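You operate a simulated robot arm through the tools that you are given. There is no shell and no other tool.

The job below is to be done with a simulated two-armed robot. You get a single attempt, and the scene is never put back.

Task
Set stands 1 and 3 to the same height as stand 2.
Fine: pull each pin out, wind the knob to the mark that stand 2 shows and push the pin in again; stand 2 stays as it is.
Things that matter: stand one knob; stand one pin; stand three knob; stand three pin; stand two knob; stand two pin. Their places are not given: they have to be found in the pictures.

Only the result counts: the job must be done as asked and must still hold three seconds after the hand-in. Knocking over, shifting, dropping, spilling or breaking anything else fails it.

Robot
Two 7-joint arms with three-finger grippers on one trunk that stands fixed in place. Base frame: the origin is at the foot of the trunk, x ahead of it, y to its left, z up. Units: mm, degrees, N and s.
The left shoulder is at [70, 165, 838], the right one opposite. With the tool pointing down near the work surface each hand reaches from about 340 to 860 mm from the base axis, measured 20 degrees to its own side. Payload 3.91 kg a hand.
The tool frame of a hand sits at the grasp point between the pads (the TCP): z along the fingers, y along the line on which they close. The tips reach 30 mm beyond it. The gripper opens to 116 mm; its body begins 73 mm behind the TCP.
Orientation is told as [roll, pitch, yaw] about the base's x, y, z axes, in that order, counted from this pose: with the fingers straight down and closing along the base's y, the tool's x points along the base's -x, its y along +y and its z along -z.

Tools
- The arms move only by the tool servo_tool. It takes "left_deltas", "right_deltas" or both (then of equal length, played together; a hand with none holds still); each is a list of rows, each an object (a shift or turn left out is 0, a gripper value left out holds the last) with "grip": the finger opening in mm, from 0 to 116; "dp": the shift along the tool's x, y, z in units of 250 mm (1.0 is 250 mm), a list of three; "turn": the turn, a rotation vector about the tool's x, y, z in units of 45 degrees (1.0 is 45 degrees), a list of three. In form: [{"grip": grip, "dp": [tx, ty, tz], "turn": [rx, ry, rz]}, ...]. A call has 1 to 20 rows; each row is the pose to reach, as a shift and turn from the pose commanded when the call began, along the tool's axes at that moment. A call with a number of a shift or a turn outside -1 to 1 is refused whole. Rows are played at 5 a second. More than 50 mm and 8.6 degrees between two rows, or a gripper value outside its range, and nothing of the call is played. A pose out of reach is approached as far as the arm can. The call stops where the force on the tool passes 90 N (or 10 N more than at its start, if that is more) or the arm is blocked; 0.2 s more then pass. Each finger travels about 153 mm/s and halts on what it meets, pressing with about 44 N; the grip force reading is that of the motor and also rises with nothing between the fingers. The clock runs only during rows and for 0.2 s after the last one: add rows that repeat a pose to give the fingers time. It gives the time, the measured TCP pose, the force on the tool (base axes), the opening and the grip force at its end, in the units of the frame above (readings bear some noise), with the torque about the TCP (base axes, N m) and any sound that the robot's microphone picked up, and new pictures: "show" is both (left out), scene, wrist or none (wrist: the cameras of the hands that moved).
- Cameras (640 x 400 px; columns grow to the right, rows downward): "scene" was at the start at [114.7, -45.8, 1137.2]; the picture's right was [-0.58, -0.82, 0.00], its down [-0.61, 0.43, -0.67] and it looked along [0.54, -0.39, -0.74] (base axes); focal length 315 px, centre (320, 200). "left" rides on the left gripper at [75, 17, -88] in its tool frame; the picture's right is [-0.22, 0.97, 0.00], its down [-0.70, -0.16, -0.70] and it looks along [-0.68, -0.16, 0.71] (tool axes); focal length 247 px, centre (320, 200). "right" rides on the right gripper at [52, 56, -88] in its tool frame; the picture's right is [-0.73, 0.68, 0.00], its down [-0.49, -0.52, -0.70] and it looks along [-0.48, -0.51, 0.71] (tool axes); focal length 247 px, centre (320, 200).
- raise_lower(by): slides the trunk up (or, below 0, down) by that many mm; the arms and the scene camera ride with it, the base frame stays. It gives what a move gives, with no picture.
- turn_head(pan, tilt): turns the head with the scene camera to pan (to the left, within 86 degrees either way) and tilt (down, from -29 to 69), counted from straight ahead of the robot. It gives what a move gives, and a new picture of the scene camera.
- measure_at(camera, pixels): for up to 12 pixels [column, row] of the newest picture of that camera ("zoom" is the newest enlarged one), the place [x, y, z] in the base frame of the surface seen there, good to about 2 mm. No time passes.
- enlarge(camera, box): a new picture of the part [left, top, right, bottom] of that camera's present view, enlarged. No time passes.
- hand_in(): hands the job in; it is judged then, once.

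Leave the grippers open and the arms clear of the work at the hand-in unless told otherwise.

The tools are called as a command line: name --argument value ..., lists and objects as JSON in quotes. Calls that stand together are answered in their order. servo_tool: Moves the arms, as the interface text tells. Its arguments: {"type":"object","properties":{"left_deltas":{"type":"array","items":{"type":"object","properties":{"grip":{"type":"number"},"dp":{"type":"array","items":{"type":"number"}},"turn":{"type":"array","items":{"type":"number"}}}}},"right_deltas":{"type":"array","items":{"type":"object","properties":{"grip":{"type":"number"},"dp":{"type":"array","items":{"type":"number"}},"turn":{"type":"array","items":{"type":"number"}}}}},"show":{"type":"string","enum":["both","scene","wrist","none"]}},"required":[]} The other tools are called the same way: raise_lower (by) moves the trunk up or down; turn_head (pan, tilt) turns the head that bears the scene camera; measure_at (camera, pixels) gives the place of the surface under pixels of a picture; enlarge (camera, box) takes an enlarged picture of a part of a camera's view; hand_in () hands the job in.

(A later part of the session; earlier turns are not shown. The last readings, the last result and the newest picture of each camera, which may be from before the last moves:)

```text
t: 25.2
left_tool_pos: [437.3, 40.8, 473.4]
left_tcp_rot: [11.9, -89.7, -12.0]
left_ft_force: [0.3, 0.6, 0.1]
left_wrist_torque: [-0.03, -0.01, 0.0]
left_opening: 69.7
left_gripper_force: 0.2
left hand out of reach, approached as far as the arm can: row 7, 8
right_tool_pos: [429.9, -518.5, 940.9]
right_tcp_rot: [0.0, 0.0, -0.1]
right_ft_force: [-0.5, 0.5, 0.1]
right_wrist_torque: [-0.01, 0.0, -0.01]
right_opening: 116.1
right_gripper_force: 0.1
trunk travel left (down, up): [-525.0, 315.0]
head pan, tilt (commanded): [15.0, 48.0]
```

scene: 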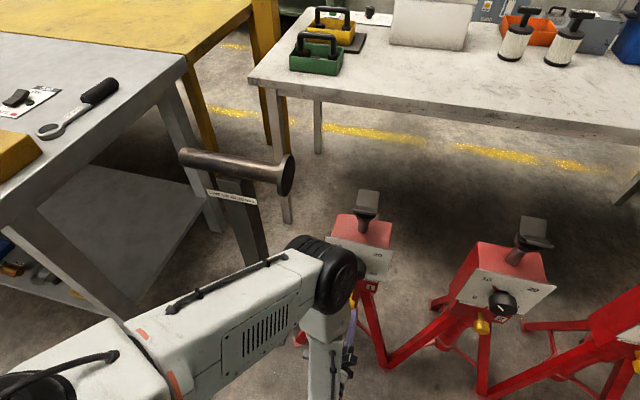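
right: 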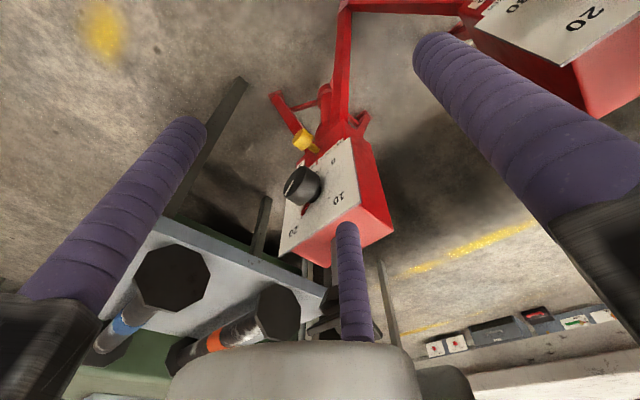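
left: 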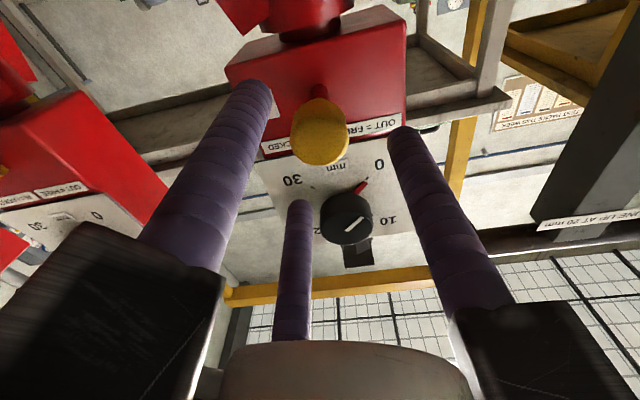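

The pin stays out by itself, and the fingertips at x≈467 clear its head at 478. I'll raise the trunk 80 mm, which lifts the hand straight up and gives more reach margin at knob height.

raise_lower --by 80

```text
t: 26.4
left_tool_pos: [436.5, 41.6, 553.2]
left_tcp_rot: [14.2, -89.7, -14.3]
left_ft_force: [0.2, -0.6, -0.7]
left_wrist_torque: [0.02, -0.01, 0.02]
left_opening: 70.1
left_gripper_force: 0.0
right_tool_pos: [430.1, -519.4, 1021.1]
right_tcp_rot: [0.0, 0.0, -0.1]
right_ft_force: [-0.7, -0.8, 0.1]
right_wrist_torque: [0.02, -0.03, -0.03]
right_opening: 116.0
right_gripper_force: 0.0
trunk travel left (down, up): [-605.0, 235.0]
head pan, tilt (commanded): [15.0, 48.0]
```

Next I'll move up to knob height (z≈600), with the opening at 100 mm, and look at the dial.

servo_tool --left_deltas '[{"dp": [-0.06, 0, 0.0], "grip": 100}, {"dp": [-0.12, -0.005, 0.01]}, {"dp": [-0.19, -0.01, 0.02]}, {"dp": [-0.19, -0.01, 0.02]}]' --show "both"

```text
t: 27.4
left_tool_pos: [453.8, 38.2, 596.0]
left_tcp_rot: [5.9, -89.5, -5.9]
left_ft_force: [-0.4, 0.3, -0.5]
left_wrist_torque: [0.0, 0.0, -0.01]
left_opening: 99.7
left_gripper_force: 0.1
left hand out of reach, approached as far as the arm can: row 1, 2, 3, 4
right_tool_pos: [431.0, -519.2, 1020.9]
right_tcp_rot: [0.0, 0.0, -0.1]
right_ft_force: [0.2, 0.6, -0.7]
right_wrist_torque: [0.0, -0.02, 0.0]
right_opening: 115.9
right_gripper_force: 0.0
trunk travel left (down, up): [-605.0, 235.0]
head pan, tilt (commanded): [15.0, 48.0]
```

scene: 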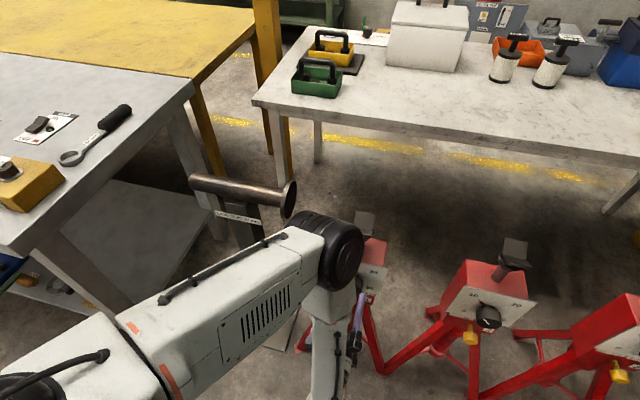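
left: 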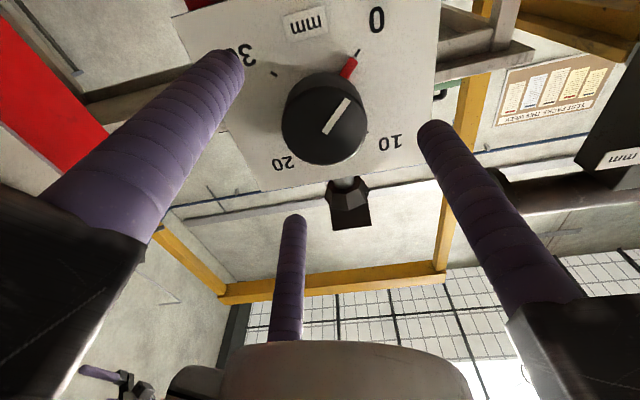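

The pointer at (348,67) and the 0 tick are clearly visible. I'll measure the knob face centre from this view.

enlarge --camera "left" --box '[260, 30, 420, 190]'

measure_at --camera "left" --pixels '[[328, 118], [328, 90], [328, 145], [300, 120], [355, 118], [330, 160], [290, 125], [362, 115], [348, 67], [324, 124]]'

```text
2.50 times, centred on (340, 110) of left
```

zoom: 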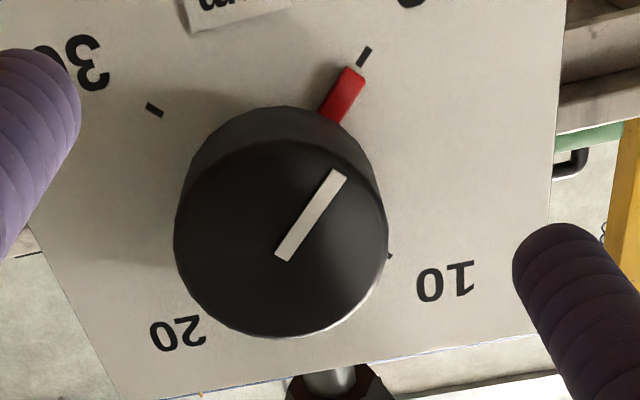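

```text
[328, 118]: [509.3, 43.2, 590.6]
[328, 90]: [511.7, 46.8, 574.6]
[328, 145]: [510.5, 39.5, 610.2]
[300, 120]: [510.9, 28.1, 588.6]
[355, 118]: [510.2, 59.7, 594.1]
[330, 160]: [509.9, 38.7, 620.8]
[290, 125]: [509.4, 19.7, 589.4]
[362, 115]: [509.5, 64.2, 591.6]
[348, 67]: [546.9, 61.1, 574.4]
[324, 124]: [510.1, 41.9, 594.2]
```

The inner end of the white line puts the knob centre at about (509.5, 40, 600). I want a 90° clockwise turn, so I'll first wind the empty hand back 45° about its own axis to see whether the wrist allows it.

servo_tool --left_deltas '[{"dp": [-0.016, 0.008, 0.04], "turn": [0, 0, -0.16]}, {"dp": [-0.016, 0.008, 0.04], "turn": [0, 0, -0.33]}, {"dp": [-0.016, 0.008, 0.04], "turn": [0, 0, -0.5]}, {"dp": [-0.016, 0.008, 0.04], "turn": [0, 0, -0.67]}, {"dp": [-0.016, 0.008, 0.04], "turn": [0, 0, -0.84]}, {"dp": [-0.016, 0.008, 0.04], "turn": [0, 0, -1.0]}, {"dp": [-0.016, 0.008, 0.04], "turn": [0, 0, -1.0]}]' --show "both"

```text
t: 29.0
left_tool_pos: [462.1, 40.0, 602.1]
left_tcp_rot: [-89.6, -45.1, 89.7]
left_ft_force: [-0.4, -0.2, 0.4]
left_wrist_torque: [0.0, 0.01, 0.0]
left_opening: 100.1
left_gripper_force: 0.0
right_tool_pos: [430.4, -518.6, 1021.3]
right_tcp_rot: [0.0, 0.0, 0.0]
right_ft_force: [0.1, -0.8, -0.4]
right_wrist_torque: [-0.01, -0.02, -0.04]
right_opening: 115.9
right_gripper_force: 0.1
trunk travel left (down, up): [-605.0, 235.0]
head pan, tilt (commanded): [15.0, 48.0]
```

scene: 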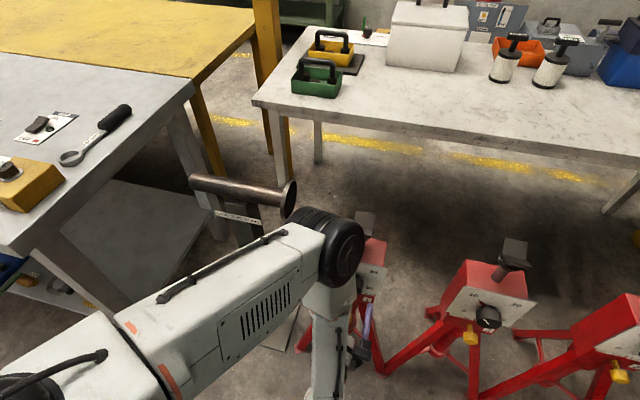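
left: 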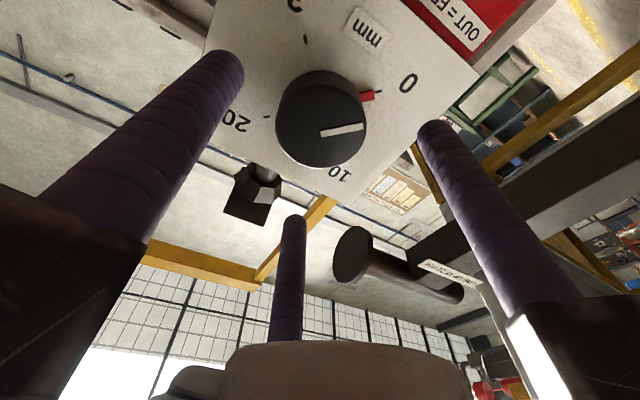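

The -45° turn works with no reach trouble. I'll move forward so the pads reach over the knob (TCP x≈505, tips≈535, plate at 550).

servo_tool --left_deltas '[{"dp": [0.005, 0.005, 0.05], "grip": 90}, {"dp": [0.005, 0.005, 0.1]}, {"dp": [0.005, 0.005, 0.14]}, {"dp": [0.005, 0.005, 0.172]}, {"dp": [0.005, 0.005, 0.172]}]' --show "wrist"

```text
t: 30.2
left_tool_pos: [505.8, 41.5, 599.3]
left_tcp_rot: [-89.5, -45.0, 89.8]
left_ft_force: [0.0, 0.3, 0.2]
left_wrist_torque: [0.02, 0.03, -0.02]
left_opening: 89.9
left_gripper_force: 0.0
right_tool_pos: [429.3, -518.9, 1021.7]
right_tcp_rot: [0.0, 0.0, -0.1]
right_ft_force: [0.2, -0.2, -0.5]
right_wrist_torque: [0.0, 0.03, 0.05]
right_opening: 116.1
right_gripper_force: 0.0
trunk travel left (down, up): [-605.0, 235.0]
head pan, tilt (commanded): [15.0, 48.0]
```

left: 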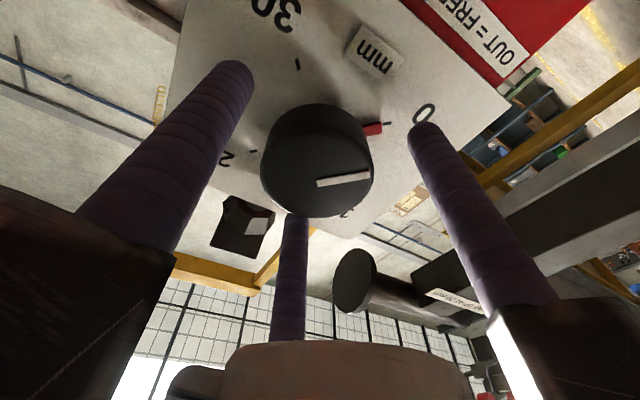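

The fingers straddle the knob. I'll close them gradually and read the forces.

servo_tool --left_deltas '[{"grip": 76}, {"grip": 68}, {"grip": 62}, {"grip": 56}, {"grip": 50}, {"grip": 50}]' --show "wrist"

```text
t: 31.6
left_tool_pos: [506.5, 40.0, 599.5]
left_tcp_rot: [-89.9, -45.0, 90.0]
left_ft_force: [0.3, 0.5, 11.8]
left_wrist_torque: [-0.03, -0.12, 0.03]
left_opening: 56.7
left_gripper_force: 5.8
right_tool_pos: [428.8, -519.4, 1022.1]
right_tcp_rot: [0.1, 0.1, -0.2]
right_ft_force: [1.1, -0.2, 0.5]
right_wrist_torque: [-0.02, -0.04, 0.0]
right_opening: 115.9
right_gripper_force: 0.1
trunk travel left (down, up): [-605.0, 235.0]
head pan, tilt (commanded): [15.0, 48.0]
```

left: 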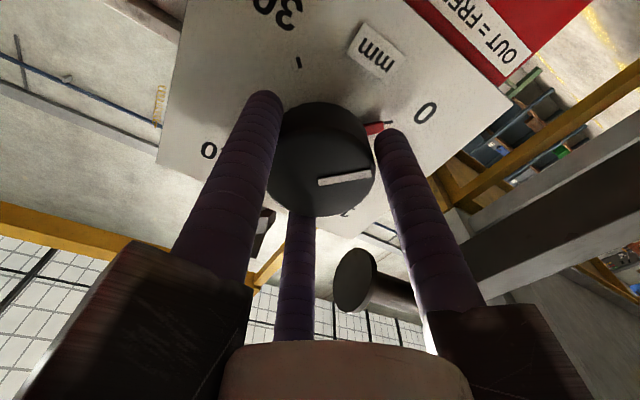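

The gripper reads 5.8 N at 56.7 mm, so it's only in light contact. I'll tighten it.

servo_tool --left_deltas '[{"grip": 42}, {"grip": 40}, {"grip": 40}, {"grip": 40}]' --show "none"

```text
t: 32.6
left_tool_pos: [506.3, 40.1, 599.7]
left_tcp_rot: [-89.8, -45.2, 89.9]
left_ft_force: [5.5, -3.1, 19.7]
left_wrist_torque: [-0.05, -0.15, 0.03]
left_opening: 56.3
left_gripper_force: 16.2
right_tool_pos: [428.3, -519.6, 1021.4]
right_tcp_rot: [0.0, -0.1, -0.1]
right_ft_force: [0.9, -1.0, 0.1]
right_wrist_torque: [-0.01, 0.03, 0.0]
right_opening: 116.2
right_gripper_force: 0.1
trunk travel left (down, up): [-605.0, 235.0]
head pan, tilt (commanded): [15.0, 48.0]
```

The grip force follows the commanded opening. I'll nudge the hand up about 1.5 mm to centre it and squeeze fully.

servo_tool --left_deltas '[{"dp": [-0.002, -0.002, 0], "grip": 40}, {"dp": [-0.0045, -0.0045, 0], "grip": 30}, {"dp": [-0.0045, -0.0045, 0], "grip": 12}, {"dp": [-0.0045, -0.0045, 0], "grip": 10}, {"dp": [-0.0045, -0.0045, 0], "grip": 10}]' --show "none"

```text
t: 33.8
left_tool_pos: [505.6, 39.9, 601.1]
left_tcp_rot: [-89.6, -45.0, 89.7]
left_ft_force: [3.4, -5.1, 1.6]
left_wrist_torque: [-0.02, -0.75, 0.57]
left_opening: 55.7
left_gripper_force: 44.5
right_tool_pos: [429.5, -518.9, 1021.7]
right_tcp_rot: [-0.1, 0.0, 0.0]
right_ft_force: [0.0, 0.2, -0.4]
right_wrist_torque: [-0.02, 0.04, -0.03]
right_opening: 116.0
right_gripper_force: 0.1
trunk travel left (down, up): [-605.0, 235.0]
head pan, tilt (commanded): [15.0, 48.0]
```

The grip is full at 44.5 N with small side forces. I'll start turning clockwise (+ about tool z), 15° first, and check the torque and pointer.

servo_tool --left_deltas '[{"turn": [0, 0, 0.08]}, {"turn": [0, 0, 0.16]}, {"turn": [0, 0, 0.24]}, {"turn": [0, 0, 0.333]}, {"turn": [0, 0, 0.333]}]' --show "wrist"

```text
t: 35.0
left_tool_pos: [505.1, 39.4, 599.9]
left_tcp_rot: [-89.1, -60.1, 89.3]
left_ft_force: [-4.6, -3.6, -13.3]
left_wrist_torque: [0.0, -0.34, 0.57]
left_opening: 56.0
left_gripper_force: 44.4
right_tool_pos: [430.1, -519.6, 1021.3]
right_tcp_rot: [0.1, 0.0, -0.1]
right_ft_force: [0.9, -1.1, 0.1]
right_wrist_torque: [0.03, -0.01, 0.0]
right_opening: 115.8
right_gripper_force: 0.0
trunk travel left (down, up): [-605.0, 235.0]
head pan, tilt (commanded): [15.0, 48.0]
```

left: 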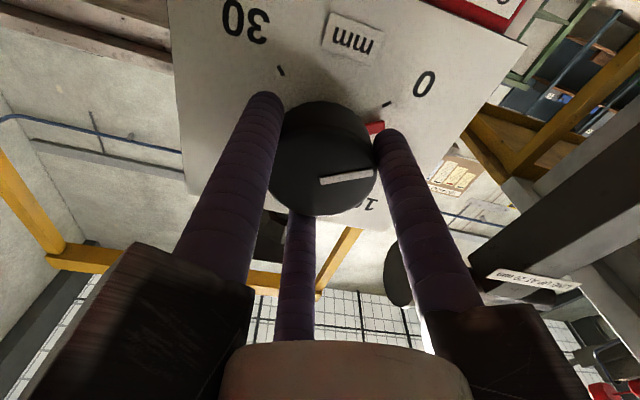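

The knob turns freely and the pointer has moved off the 0 tick at (388,104). I'll turn 45° more (60° total).

servo_tool --left_deltas '[{"turn": [0, 0, 0.16]}, {"turn": [0, 0, 0.32]}, {"turn": [0, 0, 0.48]}, {"turn": [0, 0, 0.64]}, {"turn": [0, 0, 0.8]}, {"turn": [0, 0, 0.9]}, {"turn": [0, 0, 1.0]}, {"turn": [0, 0, 1.0]}]' --show "wrist"

```text
t: 36.8
left_tool_pos: [506.2, 39.6, 600.8]
left_tcp_rot: [88.7, -74.7, -88.8]
left_ft_force: [-8.6, -4.4, -17.5]
left_wrist_torque: [0.05, -0.14, 0.65]
left_opening: 55.9
left_gripper_force: 45.3
right_tool_pos: [430.8, -519.8, 1021.6]
right_tcp_rot: [0.0, 0.0, -0.1]
right_ft_force: [0.4, 0.1, -0.2]
right_wrist_torque: [0.03, 0.01, 0.04]
right_opening: 115.9
right_gripper_force: 0.0
trunk travel left (down, up): [-605.0, 235.0]
head pan, tilt (commanded): [15.0, 48.0]
```

left: 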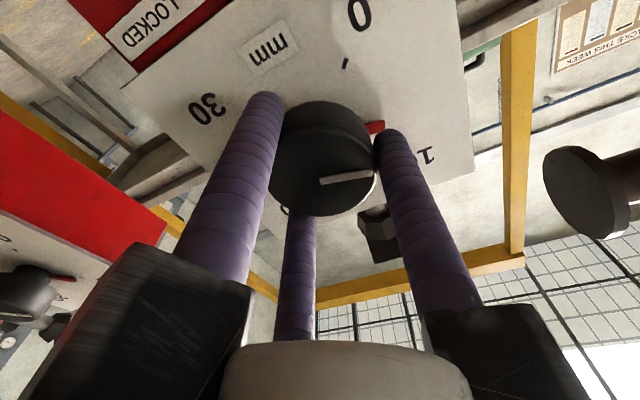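

60° turned so far. I'll turn about 28° more, close to the 10 mark, then zoom in.

servo_tool --left_deltas '[{"turn": [0, 0, 0.15]}, {"turn": [0, 0, 0.3]}, {"turn": [0, 0, 0.45]}, {"turn": [0, 0, 0.62]}, {"turn": [0, 0, 0.62]}]' --show "wrist"

enlarge --camera "left" --box '[320, 80, 460, 180]'

```text
t: 38.0
left_tool_pos: [505.3, 40.1, 600.0]
left_tcp_rot: [89.4, -46.9, -89.6]
left_ft_force: [-15.0, -4.3, -20.5]
left_wrist_torque: [0.06, 0.44, 0.86]
left_opening: 55.7
left_gripper_force: 45.2
right_tool_pos: [432.0, -518.5, 1021.6]
right_tcp_rot: [0.0, 0.0, -0.1]
right_ft_force: [0.9, 0.8, 0.1]
right_wrist_torque: [0.0, 0.02, 0.04]
right_opening: 115.9
right_gripper_force: 0.1
trunk travel left (down, up): [-605.0, 235.0]
head pan, tilt (commanded): [15.0, 48.0]
```

left: 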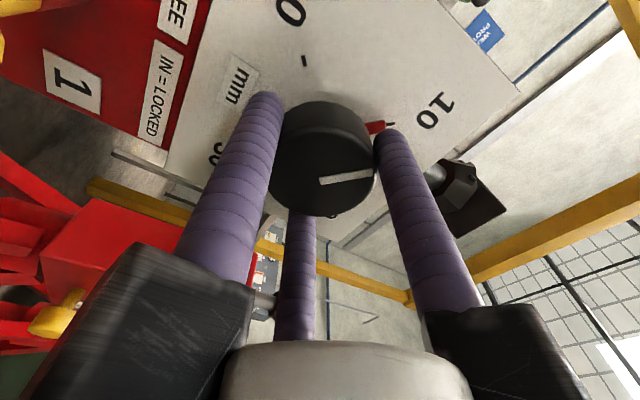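

```text
4.00 times, centred on (390, 130) of left
```

zoom: 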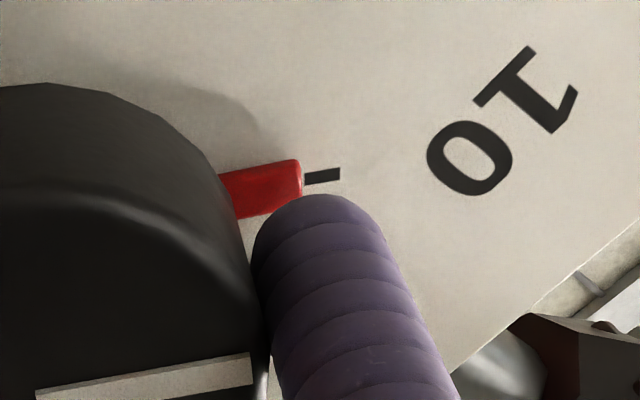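

The pointer is almost on the 10 tick. I've commanded 87.9° from a start close to 0, so I'll add 2° to bring it to about 90° and then let go.

servo_tool --left_deltas '[{"turn": [0, 0, 0.025]}, {"turn": [0, 0, 0.047]}, {"turn": [0, 0, 0.047]}, {"turn": [0, 0, 0.047], "grip": 45}, {"turn": [0, 0, 0.047], "grip": 58}, {"turn": [0, 0, 0.047], "grip": 70}, {"turn": [0, 0, 0.047], "grip": 96}, {"turn": [0, 0, 0.047], "grip": 100}]' --show "wrist"

enlarge --camera "left" --box '[270, 40, 470, 190]'

```text
t: 39.8
left_tool_pos: [505.5, 40.4, 600.4]
left_tcp_rot: [89.7, -44.9, -89.8]
left_ft_force: [0.8, 0.2, -0.5]
left_wrist_torque: [0.01, -0.02, -0.03]
left_opening: 99.8
left_gripper_force: 0.1
right_tool_pos: [431.1, -517.9, 1021.4]
right_tcp_rot: [-0.1, 0.0, -0.1]
right_ft_force: [0.5, -0.2, 0.1]
right_wrist_torque: [-0.02, -0.02, 0.05]
right_opening: 116.1
right_gripper_force: 0.1
trunk travel left (down, up): [-605.0, 235.0]
head pan, tilt (commanded): [15.0, 48.0]
```

left: 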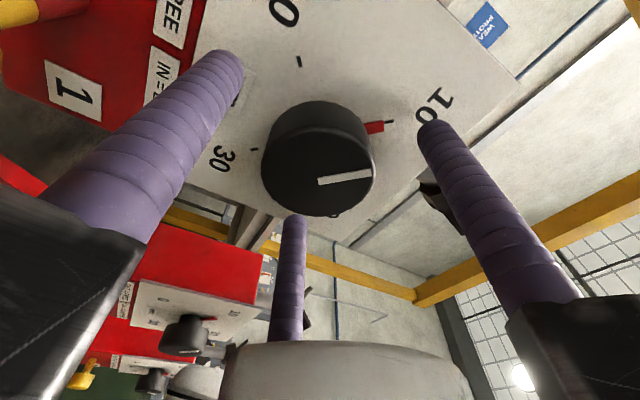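

```text
2.67 times, centred on (370, 115) of left
```

zoom: 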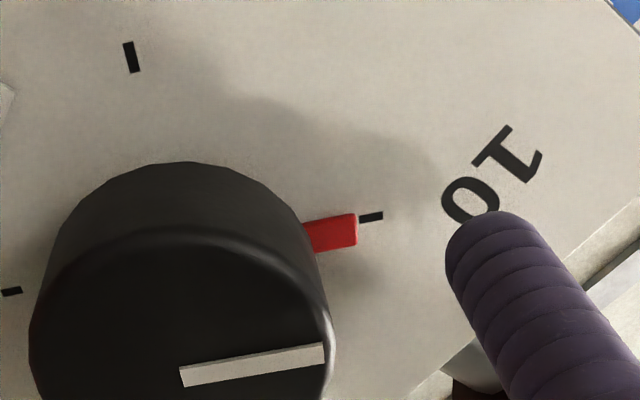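

The fingers are off the knob. I'll retract, wind the wrist back to 0 and check the dial head-on.

servo_tool --left_deltas '[{"dp": [0, 0, -0.06], "grip": 110}, {"dp": [0, 0, -0.12]}, {"dp": [0, 0, -0.17]}, {"dp": [0, 0, -0.17], "turn": [0, 0, -0.18]}, {"dp": [0, 0, -0.17], "turn": [0, 0, -0.36]}, {"dp": [0, 0, -0.17], "turn": [0, 0, -0.54]}, {"dp": [0, 0, -0.17], "turn": [0, 0, -0.72]}, {"dp": [0, 0, -0.17], "turn": [0, 0, -0.9]}, {"dp": [0, 0, -0.17], "turn": [0, 0, -1.0]}, {"dp": [0, 0, -0.17], "turn": [0, 0, -1.0]}]' --show "wrist"

enlarge --camera "left" --box '[260, 30, 420, 190]'

```text
t: 42.0
left_tool_pos: [463.3, 40.8, 600.6]
left_tcp_rot: [2.9, -89.7, -2.9]
left_ft_force: [1.0, -0.4, -0.2]
left_wrist_torque: [0.03, 0.02, 0.02]
left_opening: 109.7
left_gripper_force: 0.1
right_tool_pos: [430.3, -518.2, 1021.3]
right_tcp_rot: [-0.1, 0.1, -0.1]
right_ft_force: [0.4, 1.1, 0.3]
right_wrist_torque: [0.01, -0.01, 0.01]
right_opening: 115.9
right_gripper_force: 0.0
trunk travel left (down, up): [-605.0, 235.0]
head pan, tilt (commanded): [15.0, 48.0]
```

left: 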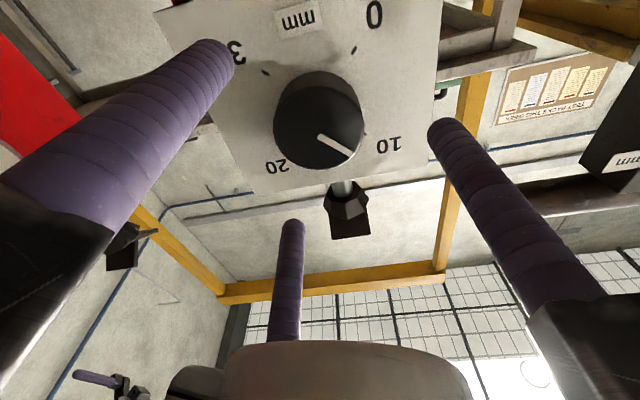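

```text
2.50 times, centred on (340, 110) of left
```

zoom: 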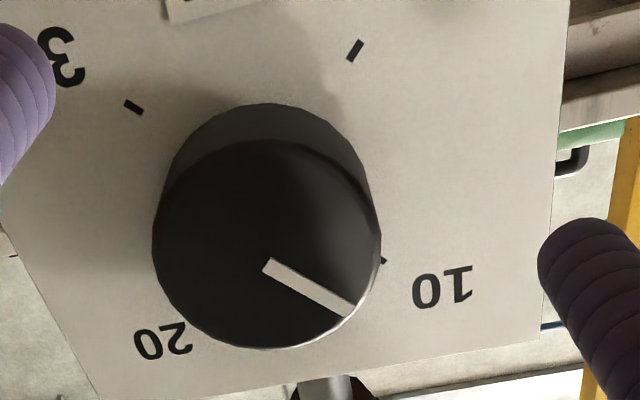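

The knob hides the pointer from below. I'll pitch the hand back to -45° for the head-on view, backing away as it rotates.

servo_tool --left_deltas '[{"dp": [-0.01, -0.01, -0.03], "turn": [0, 0.16, 0]}, {"dp": [-0.03, -0.02, -0.06], "turn": [0, 0.33, 0]}, {"dp": [-0.04, -0.03, -0.09], "turn": [0, 0.5, 0]}, {"dp": [-0.06, -0.04, -0.12], "turn": [0, 0.67, 0]}, {"dp": [-0.07, -0.05, -0.14], "turn": [0, 0.84, 0]}, {"dp": [-0.08, -0.052, -0.15], "turn": [0, 1.0, 0]}, {"dp": [-0.08, -0.052, -0.15], "turn": [0, 1.0, 0]}]' --show "both"

enlarge --camera "left" --box '[250, 70, 450, 250]'

```text
t: 43.6
left_tool_pos: [426.7, 26.0, 620.5]
left_tcp_rot: [0.1, -44.7, -0.1]
left_ft_force: [-0.1, 0.4, 0.1]
left_wrist_torque: [0.0, 0.0, -0.01]
left_opening: 109.8
left_gripper_force: 0.0
right_tool_pos: [431.1, -519.0, 1021.2]
right_tcp_rot: [0.0, 0.0, -0.1]
right_ft_force: [0.4, -0.1, 0.2]
right_wrist_torque: [0.03, -0.01, 0.0]
right_opening: 116.3
right_gripper_force: 0.0
trunk travel left (down, up): [-605.0, 235.0]
head pan, tilt (commanded): [15.0, 48.0]
```

scene: 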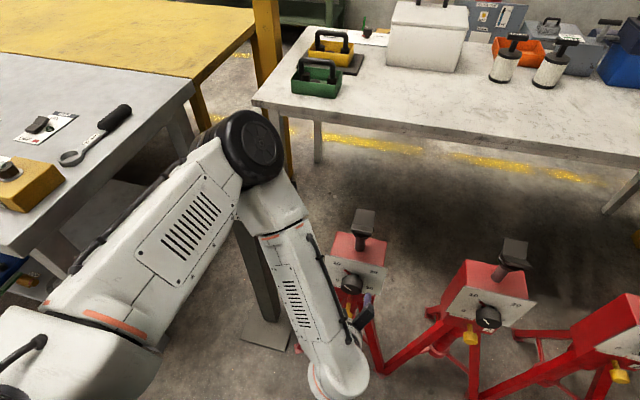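
left: 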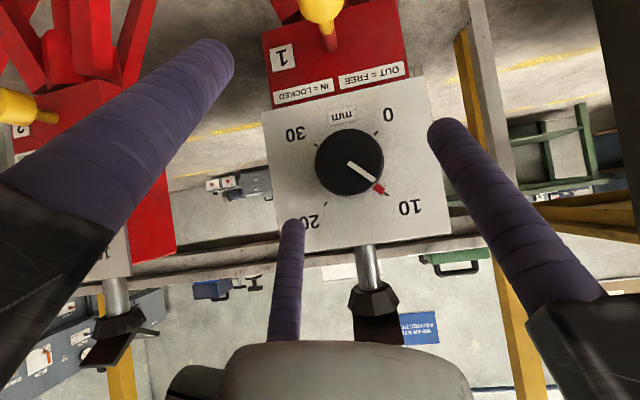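

```text
2.22 times, centred on (350, 160) of left
```

zoom: 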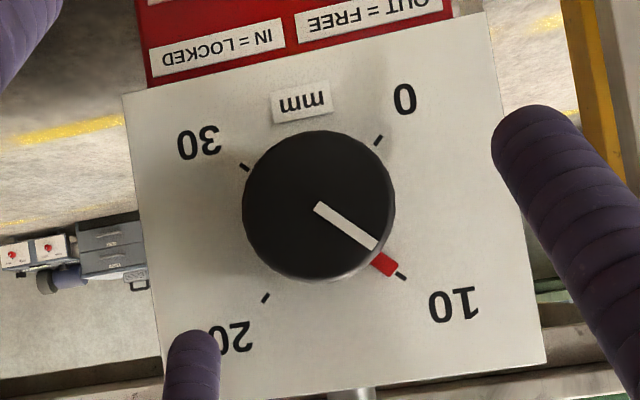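

Stand 1's pointer now sits on the 10 tick, about 1° past by my geometry. Before locking it I want stand 2's dial from the same relative pose. First I'll check where the right arm is, so the left hand can slide over safely.

turn_head --pan -30 --tilt 40

```text
t: 44.7
left_tool_pos: [426.3, 26.1, 620.3]
left_tcp_rot: [0.2, -44.7, -0.1]
left_ft_force: [0.6, -1.1, -0.1]
left_wrist_torque: [-0.02, 0.01, 0.01]
left_opening: 109.8
left_gripper_force: 0.0
right_tool_pos: [429.2, -518.5, 1020.8]
right_tcp_rot: [0.0, -0.1, -0.1]
right_ft_force: [-0.2, -0.2, -0.3]
right_wrist_torque: [-0.01, -0.04, 0.04]
right_opening: 116.1
right_gripper_force: 0.0
trunk travel left (down, up): [-605.0, 235.0]
head pan, tilt (commanded): [-30.0, 40.0]
```

scene: 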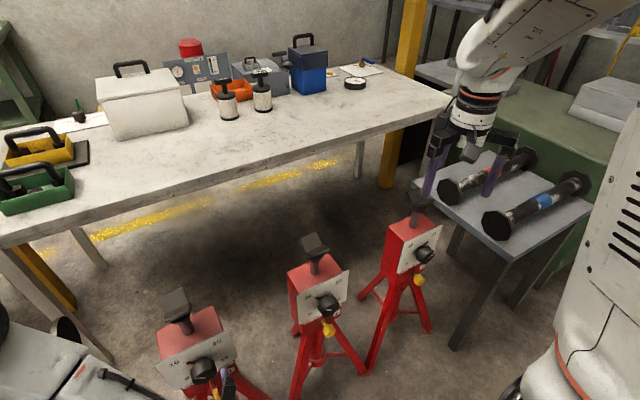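

The right arm is well off to the right, so the space in front of stand 2 is free. I'll slide the left hand sideways toward stand 2, keeping the same height and distance.

servo_tool --left_deltas '[{"dp": [0, -0.15, 0]}, {"dp": [0, -0.3, 0]}, {"dp": [0, -0.45, 0]}, {"dp": [0, -0.6, 0]}, {"dp": [0, -0.75, 0]}, {"dp": [0, -0.9, 0]}, {"dp": [0, -0.95, 0]}]' --show "both"

```text
t: 46.3
left_tool_pos: [424.8, -209.8, 621.6]
left_tcp_rot: [0.1, -44.7, -0.2]
left_ft_force: [-0.6, -0.2, -0.1]
left_wrist_torque: [0.01, -0.01, 0.0]
left_opening: 110.1
left_gripper_force: 0.0
right_tool_pos: [430.5, -518.0, 1021.2]
right_tcp_rot: [0.0, 0.0, -0.1]
right_ft_force: [0.7, -0.1, -0.6]
right_wrist_torque: [-0.01, 0.0, -0.02]
right_opening: 116.0
right_gripper_force: 0.1
trunk travel left (down, up): [-605.0, 235.0]
head pan, tilt (commanded): [-30.0, 40.0]
```

scene: 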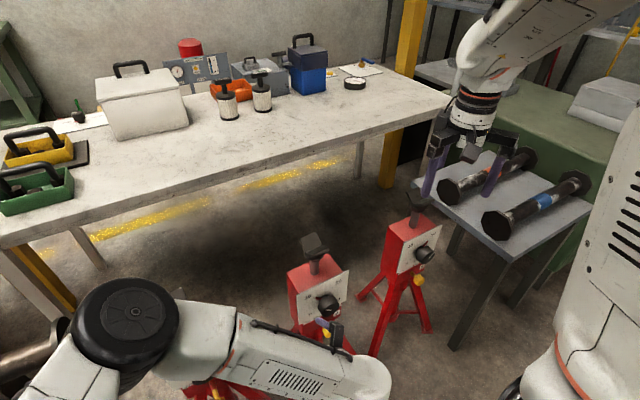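
left: 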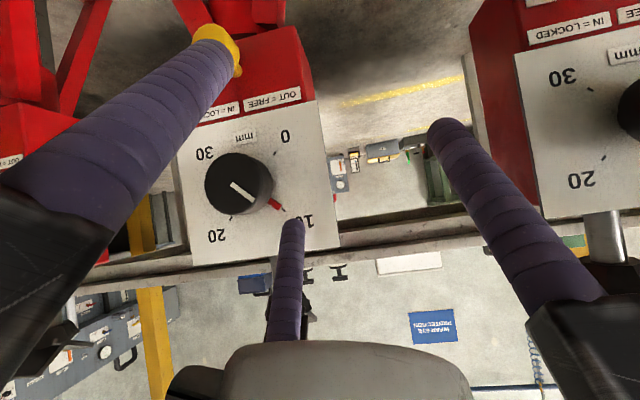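

Stand 2 is now in view at (240,185). I'll slide about 100 mm further to centre it.

servo_tool --left_deltas '[{"dp": [0, -0.14, 0]}, {"dp": [0, -0.28, 0]}, {"dp": [0, -0.4, 0]}, {"dp": [0, -0.4, 0]}]' --show "wrist"

enlarge --camera "left" --box '[250, 70, 450, 250]'

```text
t: 47.5
left_tool_pos: [453.7, -293.2, 623.2]
left_tcp_rot: [1.3, -46.1, 0.9]
left_ft_force: [-0.1, -0.1, 0.0]
left_wrist_torque: [0.02, 0.02, 0.03]
left_opening: 110.1
left_gripper_force: 0.0
right_tool_pos: [429.5, -517.7, 1020.7]
right_tcp_rot: [0.0, 0.0, 0.0]
right_ft_force: [-0.4, 0.6, 0.3]
right_wrist_torque: [0.0, 0.0, 0.01]
right_opening: 115.9
right_gripper_force: 0.0
trunk travel left (down, up): [-605.0, 235.0]
head pan, tilt (commanded): [-30.0, 40.0]
stopped in row 4 (left hand): the arm was blocked; the commanded pose is now the measured one
```

left: 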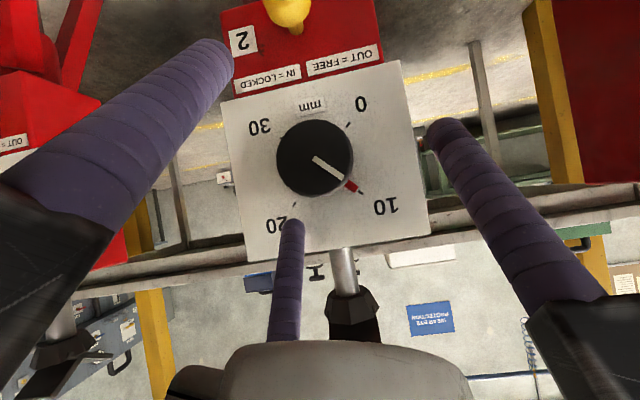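

```text
2.22 times, centred on (350, 160) of left
```

zoom: 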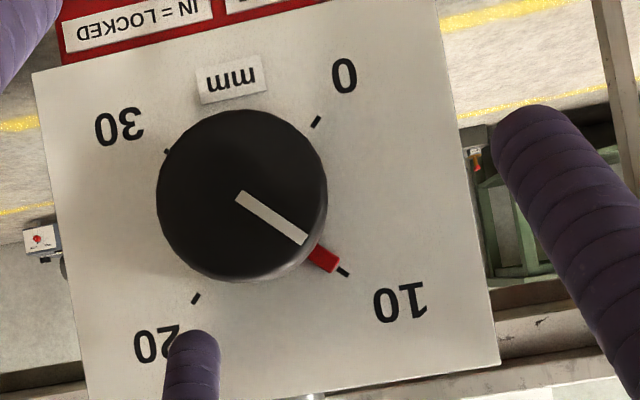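

The arm reported being blocked and the TCP drifted to x=454, but no force shows on the tool. I'll look at the scene before moving again.

turn_head --pan -20 --tilt 55

measure_at --camera "left" --pixels '[[314, 158], [294, 225], [440, 130], [355, 186], [287, 10], [220, 60]]'

```text
t: 48.3
left_tool_pos: [451.4, -293.8, 623.7]
left_tcp_rot: [1.4, -46.0, 0.9]
left_ft_force: [0.1, 1.3, 0.1]
left_wrist_torque: [0.01, -0.02, -0.04]
left_opening: 110.0
left_gripper_force: 0.1
right_tool_pos: [430.3, -519.1, 1020.8]
right_tcp_rot: [0.0, 0.1, -0.1]
right_ft_force: [0.5, 0.5, 0.1]
right_wrist_torque: [0.0, -0.03, 0.01]
right_opening: 115.9
right_gripper_force: 0.1
trunk travel left (down, up): [-605.0, 235.0]
head pan, tilt (commanded): [-20.0, 55.0]
```

scene: 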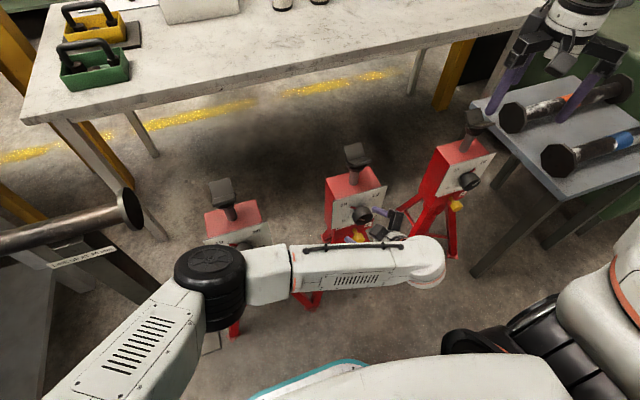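

```text
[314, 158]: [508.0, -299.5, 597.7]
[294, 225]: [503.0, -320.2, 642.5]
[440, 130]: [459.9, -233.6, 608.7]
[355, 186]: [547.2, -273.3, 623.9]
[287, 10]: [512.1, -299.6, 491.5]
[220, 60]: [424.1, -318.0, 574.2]
```

Nothing is being pressed. The wrist seems to have met its own limit near the chest. From here I have a clear view of stand 2, so I'll zoom closer.

enlarge --camera "left" --box '[260, 100, 380, 220]'

```text
3.33 times, centred on (320, 160) of left
```

zoom: 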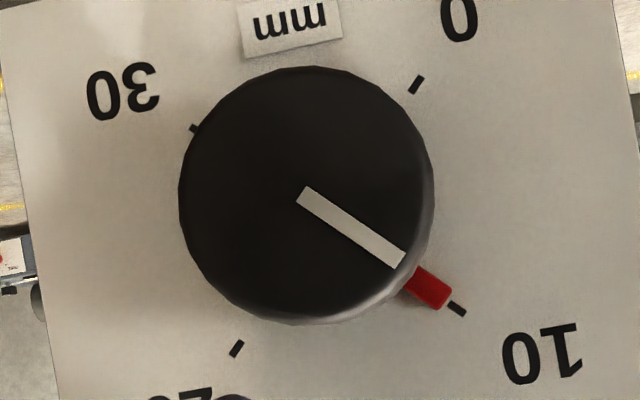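

Stand 2's pointer sits on the 10 tick to within about half a degree, and stand 1 matches it within about 1°. I'll slide the left hand back to stand 1, backing off in x first.

servo_tool --left_deltas '[{"dp": [0.02, 0.1, -0.02]}, {"dp": [0.07, 0.22, -0.07]}, {"dp": [0.07, 0.4, -0.07]}, {"dp": [0.07, 0.58, -0.07]}, {"dp": [0.07, 0.76, -0.07]}, {"dp": [0.07, 0.94, -0.07]}, {"dp": [0.07, 0.94, -0.07]}]' --show "none"

```text
t: 49.9
left_tool_pos: [420.4, -63.6, 629.2]
left_tcp_rot: [1.1, -46.1, 0.8]
left_ft_force: [0.2, -0.3, -0.1]
left_wrist_torque: [-0.04, 0.0, -0.01]
left_opening: 110.0
left_gripper_force: 0.0
right_tool_pos: [431.2, -519.2, 1020.6]
right_tcp_rot: [-0.2, 0.0, -0.1]
right_ft_force: [0.4, 0.5, 0.2]
right_wrist_torque: [0.02, 0.01, 0.0]
right_opening: 116.2
right_gripper_force: 0.0
trunk travel left (down, up): [-605.0, 235.0]
head pan, tilt (commanded): [-20.0, 55.0]
```

Now I'll go across to y=40, square up the small rotation error and narrow the fingers to 70 mm.

servo_tool --left_deltas '[{"dp": [0, 0.14, 0], "turn": [0.037, 0, 0.012], "grip": 70}, {"dp": [0, 0.28, 0], "turn": [0.037, 0, 0.012]}, {"dp": [0, 0.416, 0], "turn": [0.037, 0, 0.012]}, {"dp": [0, 0.416, 0], "turn": [0.037, 0, 0.012]}]' --show "wrist"

```text
t: 50.9
left_tool_pos: [414.3, 43.2, 626.4]
left_tcp_rot: [0.1, -46.1, -0.1]
left_ft_force: [-0.3, 0.1, 0.3]
left_wrist_torque: [0.0, -0.01, -0.03]
left_opening: 70.0
left_gripper_force: 0.1
right_tool_pos: [429.6, -519.7, 1020.6]
right_tcp_rot: [-0.1, 0.1, -0.1]
right_ft_force: [-0.4, 0.4, -0.4]
right_wrist_torque: [0.04, -0.02, 0.01]
right_opening: 116.0
right_gripper_force: 0.0
trunk travel left (down, up): [-605.0, 235.0]
head pan, tilt (commanded): [-20.0, 55.0]
```

left: 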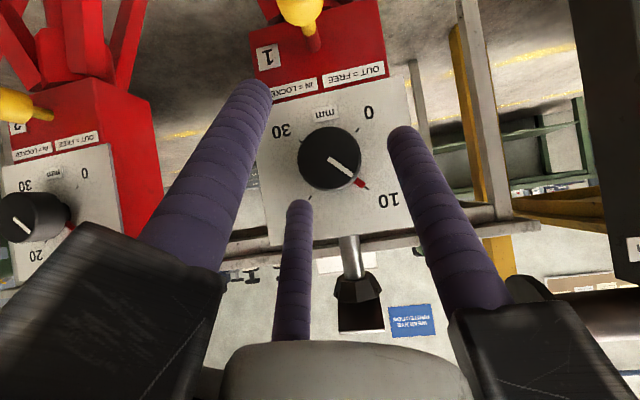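

Next I'll pitch to horizontal while descending toward pin height, with the TCP around x=430 so the tips stay short of the pin head at 478.

servo_tool --left_deltas '[{"dp": [0.034, -0.002, 0.047], "turn": [0, -0.16, 0]}, {"dp": [0.068, -0.004, 0.094], "turn": [0, -0.33, 0]}, {"dp": [0.102, -0.006, 0.142], "turn": [0, -0.5, 0]}, {"dp": [0.136, -0.008, 0.19], "turn": [0, -0.67, 0]}, {"dp": [0.17, -0.01, 0.237], "turn": [0, -0.83, 0]}, {"dp": [0.203, -0.01, 0.284], "turn": [0, -0.976, 0]}, {"dp": [0.203, -0.01, 0.284], "turn": [0, -0.976, 0]}]' --show "none"

```text
t: 52.5
left_tool_pos: [431.0, 39.3, 538.9]
left_tcp_rot: [-16.9, -89.9, 16.8]
left_ft_force: [0.6, 0.1, -0.6]
left_wrist_torque: [-0.03, -0.02, 0.01]
left_opening: 70.0
left_gripper_force: 0.0
right_tool_pos: [429.6, -519.2, 1021.7]
right_tcp_rot: [0.0, 0.0, -0.2]
right_ft_force: [-0.3, 0.2, -0.4]
right_wrist_torque: [0.0, 0.0, 0.04]
right_opening: 116.1
right_gripper_force: 0.0
trunk travel left (down, up): [-605.0, 235.0]
head pan, tilt (commanded): [-20.0, 55.0]
```

It's horizontal at (431, 39, 539). I'll go down to the pin height, z≈475.

servo_tool --left_deltas '[{"dp": [0.1, 0.002, 0]}, {"dp": [0.2, 0.004, 0]}, {"dp": [0.256, 0.004, 0]}, {"dp": [0.256, 0.004, 0]}]' --show "wrist"

measure_at --camera "left" --pixels '[[320, 125], [320, 135], [320, 145], [300, 130], [340, 130]]'

```text
t: 53.5
left_tool_pos: [443.6, 53.4, 480.3]
left_tcp_rot: [145.3, -89.1, -143.9]
left_ft_force: [-0.6, -0.3, -0.1]
left_wrist_torque: [-0.02, -0.01, 0.02]
left_opening: 70.0
left_gripper_force: 0.1
right_tool_pos: [430.9, -518.3, 1021.6]
right_tcp_rot: [0.0, 0.0, -0.1]
right_ft_force: [0.1, -0.5, 0.5]
right_wrist_torque: [-0.01, 0.0, -0.01]
right_opening: 115.9
right_gripper_force: 0.1
trunk travel left (down, up): [-605.0, 235.0]
head pan, tilt (commanded): [-20.0, 55.0]
```

left: 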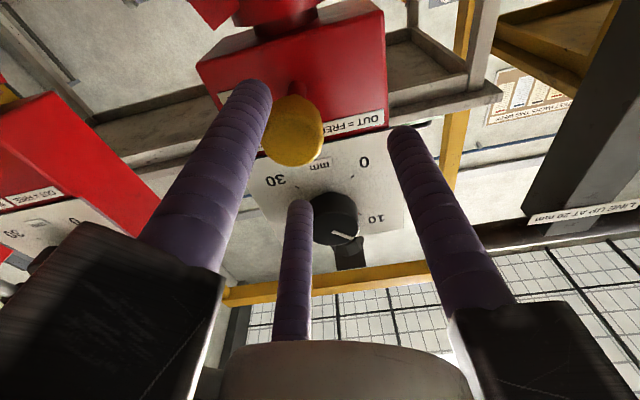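

```text
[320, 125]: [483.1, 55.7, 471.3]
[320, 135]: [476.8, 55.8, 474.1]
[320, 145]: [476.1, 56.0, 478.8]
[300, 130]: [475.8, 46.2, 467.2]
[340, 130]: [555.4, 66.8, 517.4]
```

The hand ended 13 mm off in y and x without any warning. I'll give it a moment and re-read.

servo_tool --left_deltas '[{"dp": [0, 0, 0]}, {"dp": [0, 0, 0]}]' --show "scene"

```text
t: 54.1
left_tool_pos: [440.6, 55.7, 480.2]
left_tcp_rot: [129.7, -89.1, -128.5]
left_ft_force: [-0.5, -0.5, 0.0]
left_wrist_torque: [0.01, 0.03, -0.03]
left_opening: 69.8
left_gripper_force: 0.2
right_tool_pos: [430.6, -517.3, 1019.2]
right_tcp_rot: [0.0, 0.0, 0.0]
right_ft_force: [-0.5, -0.9, 0.1]
right_wrist_torque: [0.02, 0.03, -0.02]
right_opening: 116.0
right_gripper_force: 0.1
trunk travel left (down, up): [-605.0, 235.0]
head pan, tilt (commanded): [-20.0, 55.0]
```

scene: 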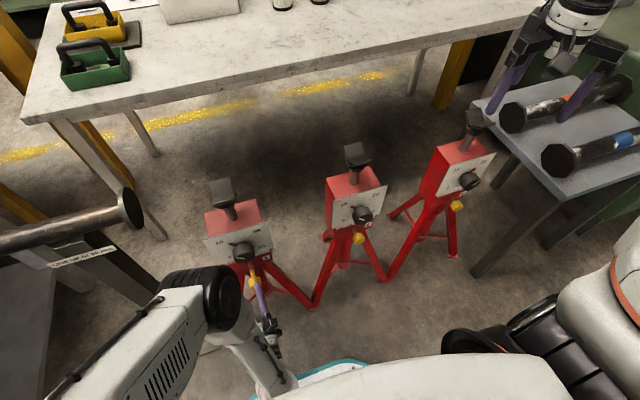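

The wrist is close to the robot's own trunk column, which probably pushed it aside. I'll come forward 25 mm with the fingers at 90 mm (clear of the pin either way) and see where it settles.

servo_tool --left_deltas '[{"dp": [0, 0, 0.03], "grip": 90}, {"dp": [0, 0, 0.06]}, {"dp": [0, 0, 0.1]}, {"dp": [0, 0, 0.1]}]' --show "wrist"

```text
t: 55.1
left_tool_pos: [458.4, 55.2, 473.2]
left_tcp_rot: [74.4, -89.1, -73.5]
left_ft_force: [-0.4, -0.3, 0.8]
left_wrist_torque: [0.01, -0.04, 0.04]
left_opening: 89.9
left_gripper_force: 0.0
right_tool_pos: [430.3, -518.0, 1021.4]
right_tcp_rot: [0.0, 0.0, -0.1]
right_ft_force: [0.2, -0.5, -0.2]
right_wrist_torque: [-0.02, -0.02, 0.04]
right_opening: 116.1
right_gripper_force: 0.1
trunk travel left (down, up): [-605.0, 235.0]
head pan, tilt (commanded): [-20.0, 55.0]
```

left: 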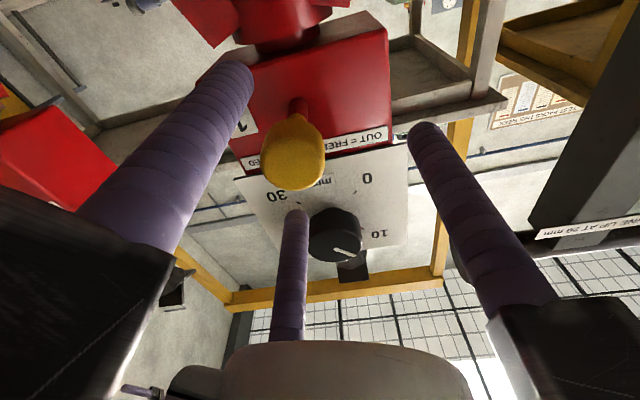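

y is still 15 mm off, so something is still nudging the arm. I'll measure the robot's own body and wrist in the scene image.

servo_tool --left_deltas '[{"dp": [0, 0, 0]}]' --show "scene"

measure_at --camera "scene" --pixels '[[330, 372], [300, 380], [360, 390], [400, 375], [265, 370], [275, 385], [250, 345], [240, 320], [275, 340], [290, 395], [320, 395], [450, 370]]'

enlarge --camera "scene" --box '[160, 230, 400, 400]'

```text
t: 55.5
left_tool_pos: [457.8, 54.5, 475.2]
left_tcp_rot: [86.5, -89.2, -85.5]
left_ft_force: [0.3, -0.7, -0.2]
left_wrist_torque: [0.04, 0.02, 0.0]
left_opening: 89.9
left_gripper_force: 0.0
right_tool_pos: [429.7, -518.7, 1021.1]
right_tcp_rot: [0.0, -0.1, 0.0]
right_ft_force: [-0.1, -1.1, 0.0]
right_wrist_torque: [-0.01, 0.0, 0.0]
right_opening: 116.2
right_gripper_force: 0.0
trunk travel left (down, up): [-605.0, 235.0]
head pan, tilt (commanded): [-20.0, 55.0]
```

scene: 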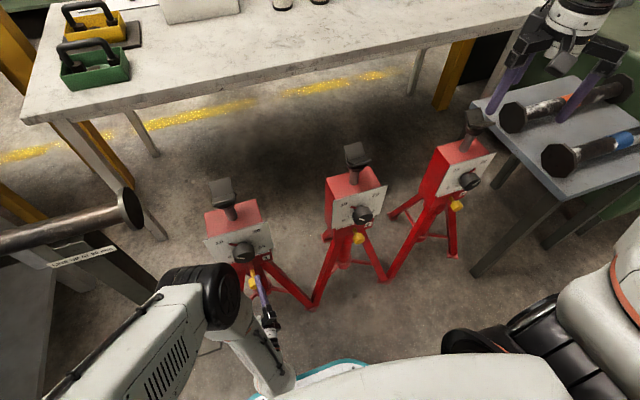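

```text
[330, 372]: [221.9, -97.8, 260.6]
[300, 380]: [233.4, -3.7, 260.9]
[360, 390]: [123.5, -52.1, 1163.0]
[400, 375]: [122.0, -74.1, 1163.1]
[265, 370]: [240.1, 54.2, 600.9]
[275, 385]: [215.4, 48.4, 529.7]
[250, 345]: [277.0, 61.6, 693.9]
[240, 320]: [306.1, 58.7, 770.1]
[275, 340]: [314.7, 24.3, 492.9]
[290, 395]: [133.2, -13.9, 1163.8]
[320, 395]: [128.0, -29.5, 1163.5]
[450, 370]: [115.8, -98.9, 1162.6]
```

```text
2.35 times, centred on (280, 315) of scene
```

zoom: 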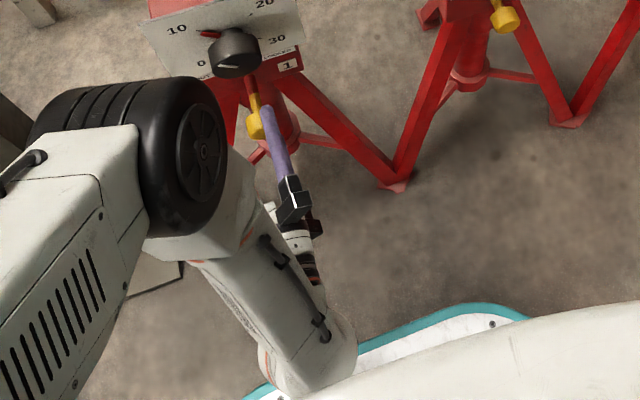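

The wrist may be brushing the trunk column, and going forward should free it. I'll advance 16 mm more with the fingers wide and see whether y recovers.

servo_tool --left_deltas '[{"dp": [0, 0, 0.03]}, {"dp": [0, 0, 0.065]}, {"dp": [0, 0, 0.065]}]' --show "wrist"

```text
t: 56.3
left_tool_pos: [474.7, 51.6, 475.9]
left_tcp_rot: [87.3, -89.5, -86.5]
left_ft_force: [0.1, 0.3, 0.1]
left_wrist_torque: [0.02, 0.01, 0.02]
left_opening: 90.0
left_gripper_force: 0.1
right_tool_pos: [430.2, -518.1, 1021.7]
right_tcp_rot: [0.0, 0.1, -0.1]
right_ft_force: [-0.1, 0.5, -0.8]
right_wrist_torque: [0.01, 0.02, 0.01]
right_opening: 116.1
right_gripper_force: 0.0
trunk travel left (down, up): [-605.0, 235.0]
head pan, tilt (commanded): [-20.0, 55.0]
```

left: 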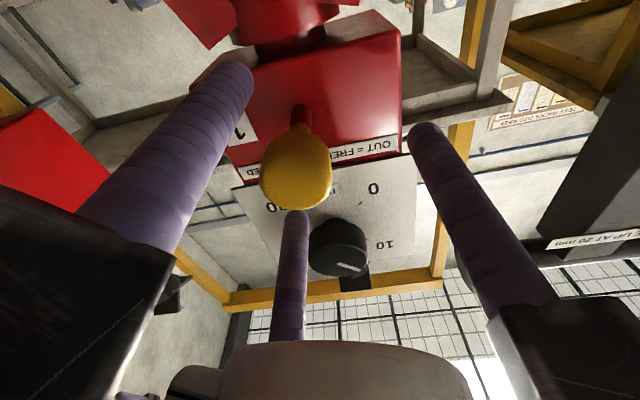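

The offset shrinks as I go forward, so the wrist is leaning on the trunk at this height. The earlier trunk height, 80 mm lower, worked cleanly here. I'll back out, lift clear above the pin, then lower the trunk.

servo_tool --left_deltas '[{"dp": [0, 0, -0.07]}, {"dp": [0, 0, -0.14]}, {"dp": [0, 0, -0.16]}, {"dp": [-0.1, 0, -0.16]}, {"dp": [-0.2, 0, -0.16]}, {"dp": [-0.3, 0, -0.15], "grip": 70}, {"dp": [-0.34, 0, -0.14]}, {"dp": [-0.34, 0, -0.14]}]' --show "wrist"

```text
t: 58.1
left_tool_pos: [440.9, 39.0, 562.8]
left_tcp_rot: [-5.9, -89.6, 5.9]
left_ft_force: [0.3, -0.3, -0.4]
left_wrist_torque: [0.0, -0.04, -0.01]
left_opening: 69.7
left_gripper_force: 0.1
left hand out of reach, approached as far as the arm can: row 7, 8
right_tool_pos: [430.0, -518.6, 1021.7]
right_tcp_rot: [0.1, 0.0, -0.1]
right_ft_force: [-0.6, -0.7, -0.2]
right_wrist_torque: [0.0, 0.0, 0.01]
right_opening: 115.8
right_gripper_force: 0.1
trunk travel left (down, up): [-605.0, 235.0]
head pan, tilt (commanded): [-20.0, 55.0]
```

left: 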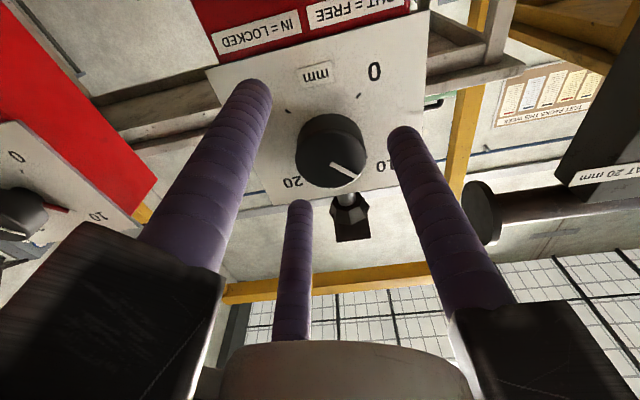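

y recovered to 39, which confirms the trunk contact. I'll open the fingers fully so none of them sweep across the pin, then lower the trunk 85 mm.

servo_tool --left_deltas '[{"grip": 116}, {"grip": 116}, {"grip": 116}]' --show "none"

raise_lower --by -85

```text
t: 58.9
left_tool_pos: [441.2, 39.5, 563.1]
left_tcp_rot: [-3.1, -89.6, 3.1]
left_ft_force: [0.0, -0.6, 0.5]
left_wrist_torque: [-0.01, 0.01, 0.03]
left_opening: 116.0
left_gripper_force: 0.0
right_tool_pos: [430.4, -517.6, 1020.2]
right_tcp_rot: [-0.1, 0.0, 0.0]
right_ft_force: [0.2, -0.6, 0.0]
right_wrist_torque: [-0.01, 0.01, -0.01]
right_opening: 116.1
right_gripper_force: 0.0
trunk travel left (down, up): [-605.0, 235.0]
head pan, tilt (commanded): [-20.0, 55.0]
```

```text
t: 60.1
left_tool_pos: [440.4, 40.3, 478.2]
left_tcp_rot: [-4.9, -89.7, 4.5]
left_ft_force: [1.2, 0.0, 0.7]
left_wrist_torque: [-0.03, -0.01, -0.03]
left_opening: 115.9
left_gripper_force: 0.1
right_tool_pos: [429.6, -520.2, 936.9]
right_tcp_rot: [0.0, 0.0, -0.1]
right_ft_force: [-0.3, 0.2, -0.6]
right_wrist_torque: [-0.01, 0.0, 0.0]
right_opening: 116.1
right_gripper_force: 0.0
trunk travel left (down, up): [-520.0, 320.0]
head pan, tilt (commanded): [-20.0, 55.0]
```

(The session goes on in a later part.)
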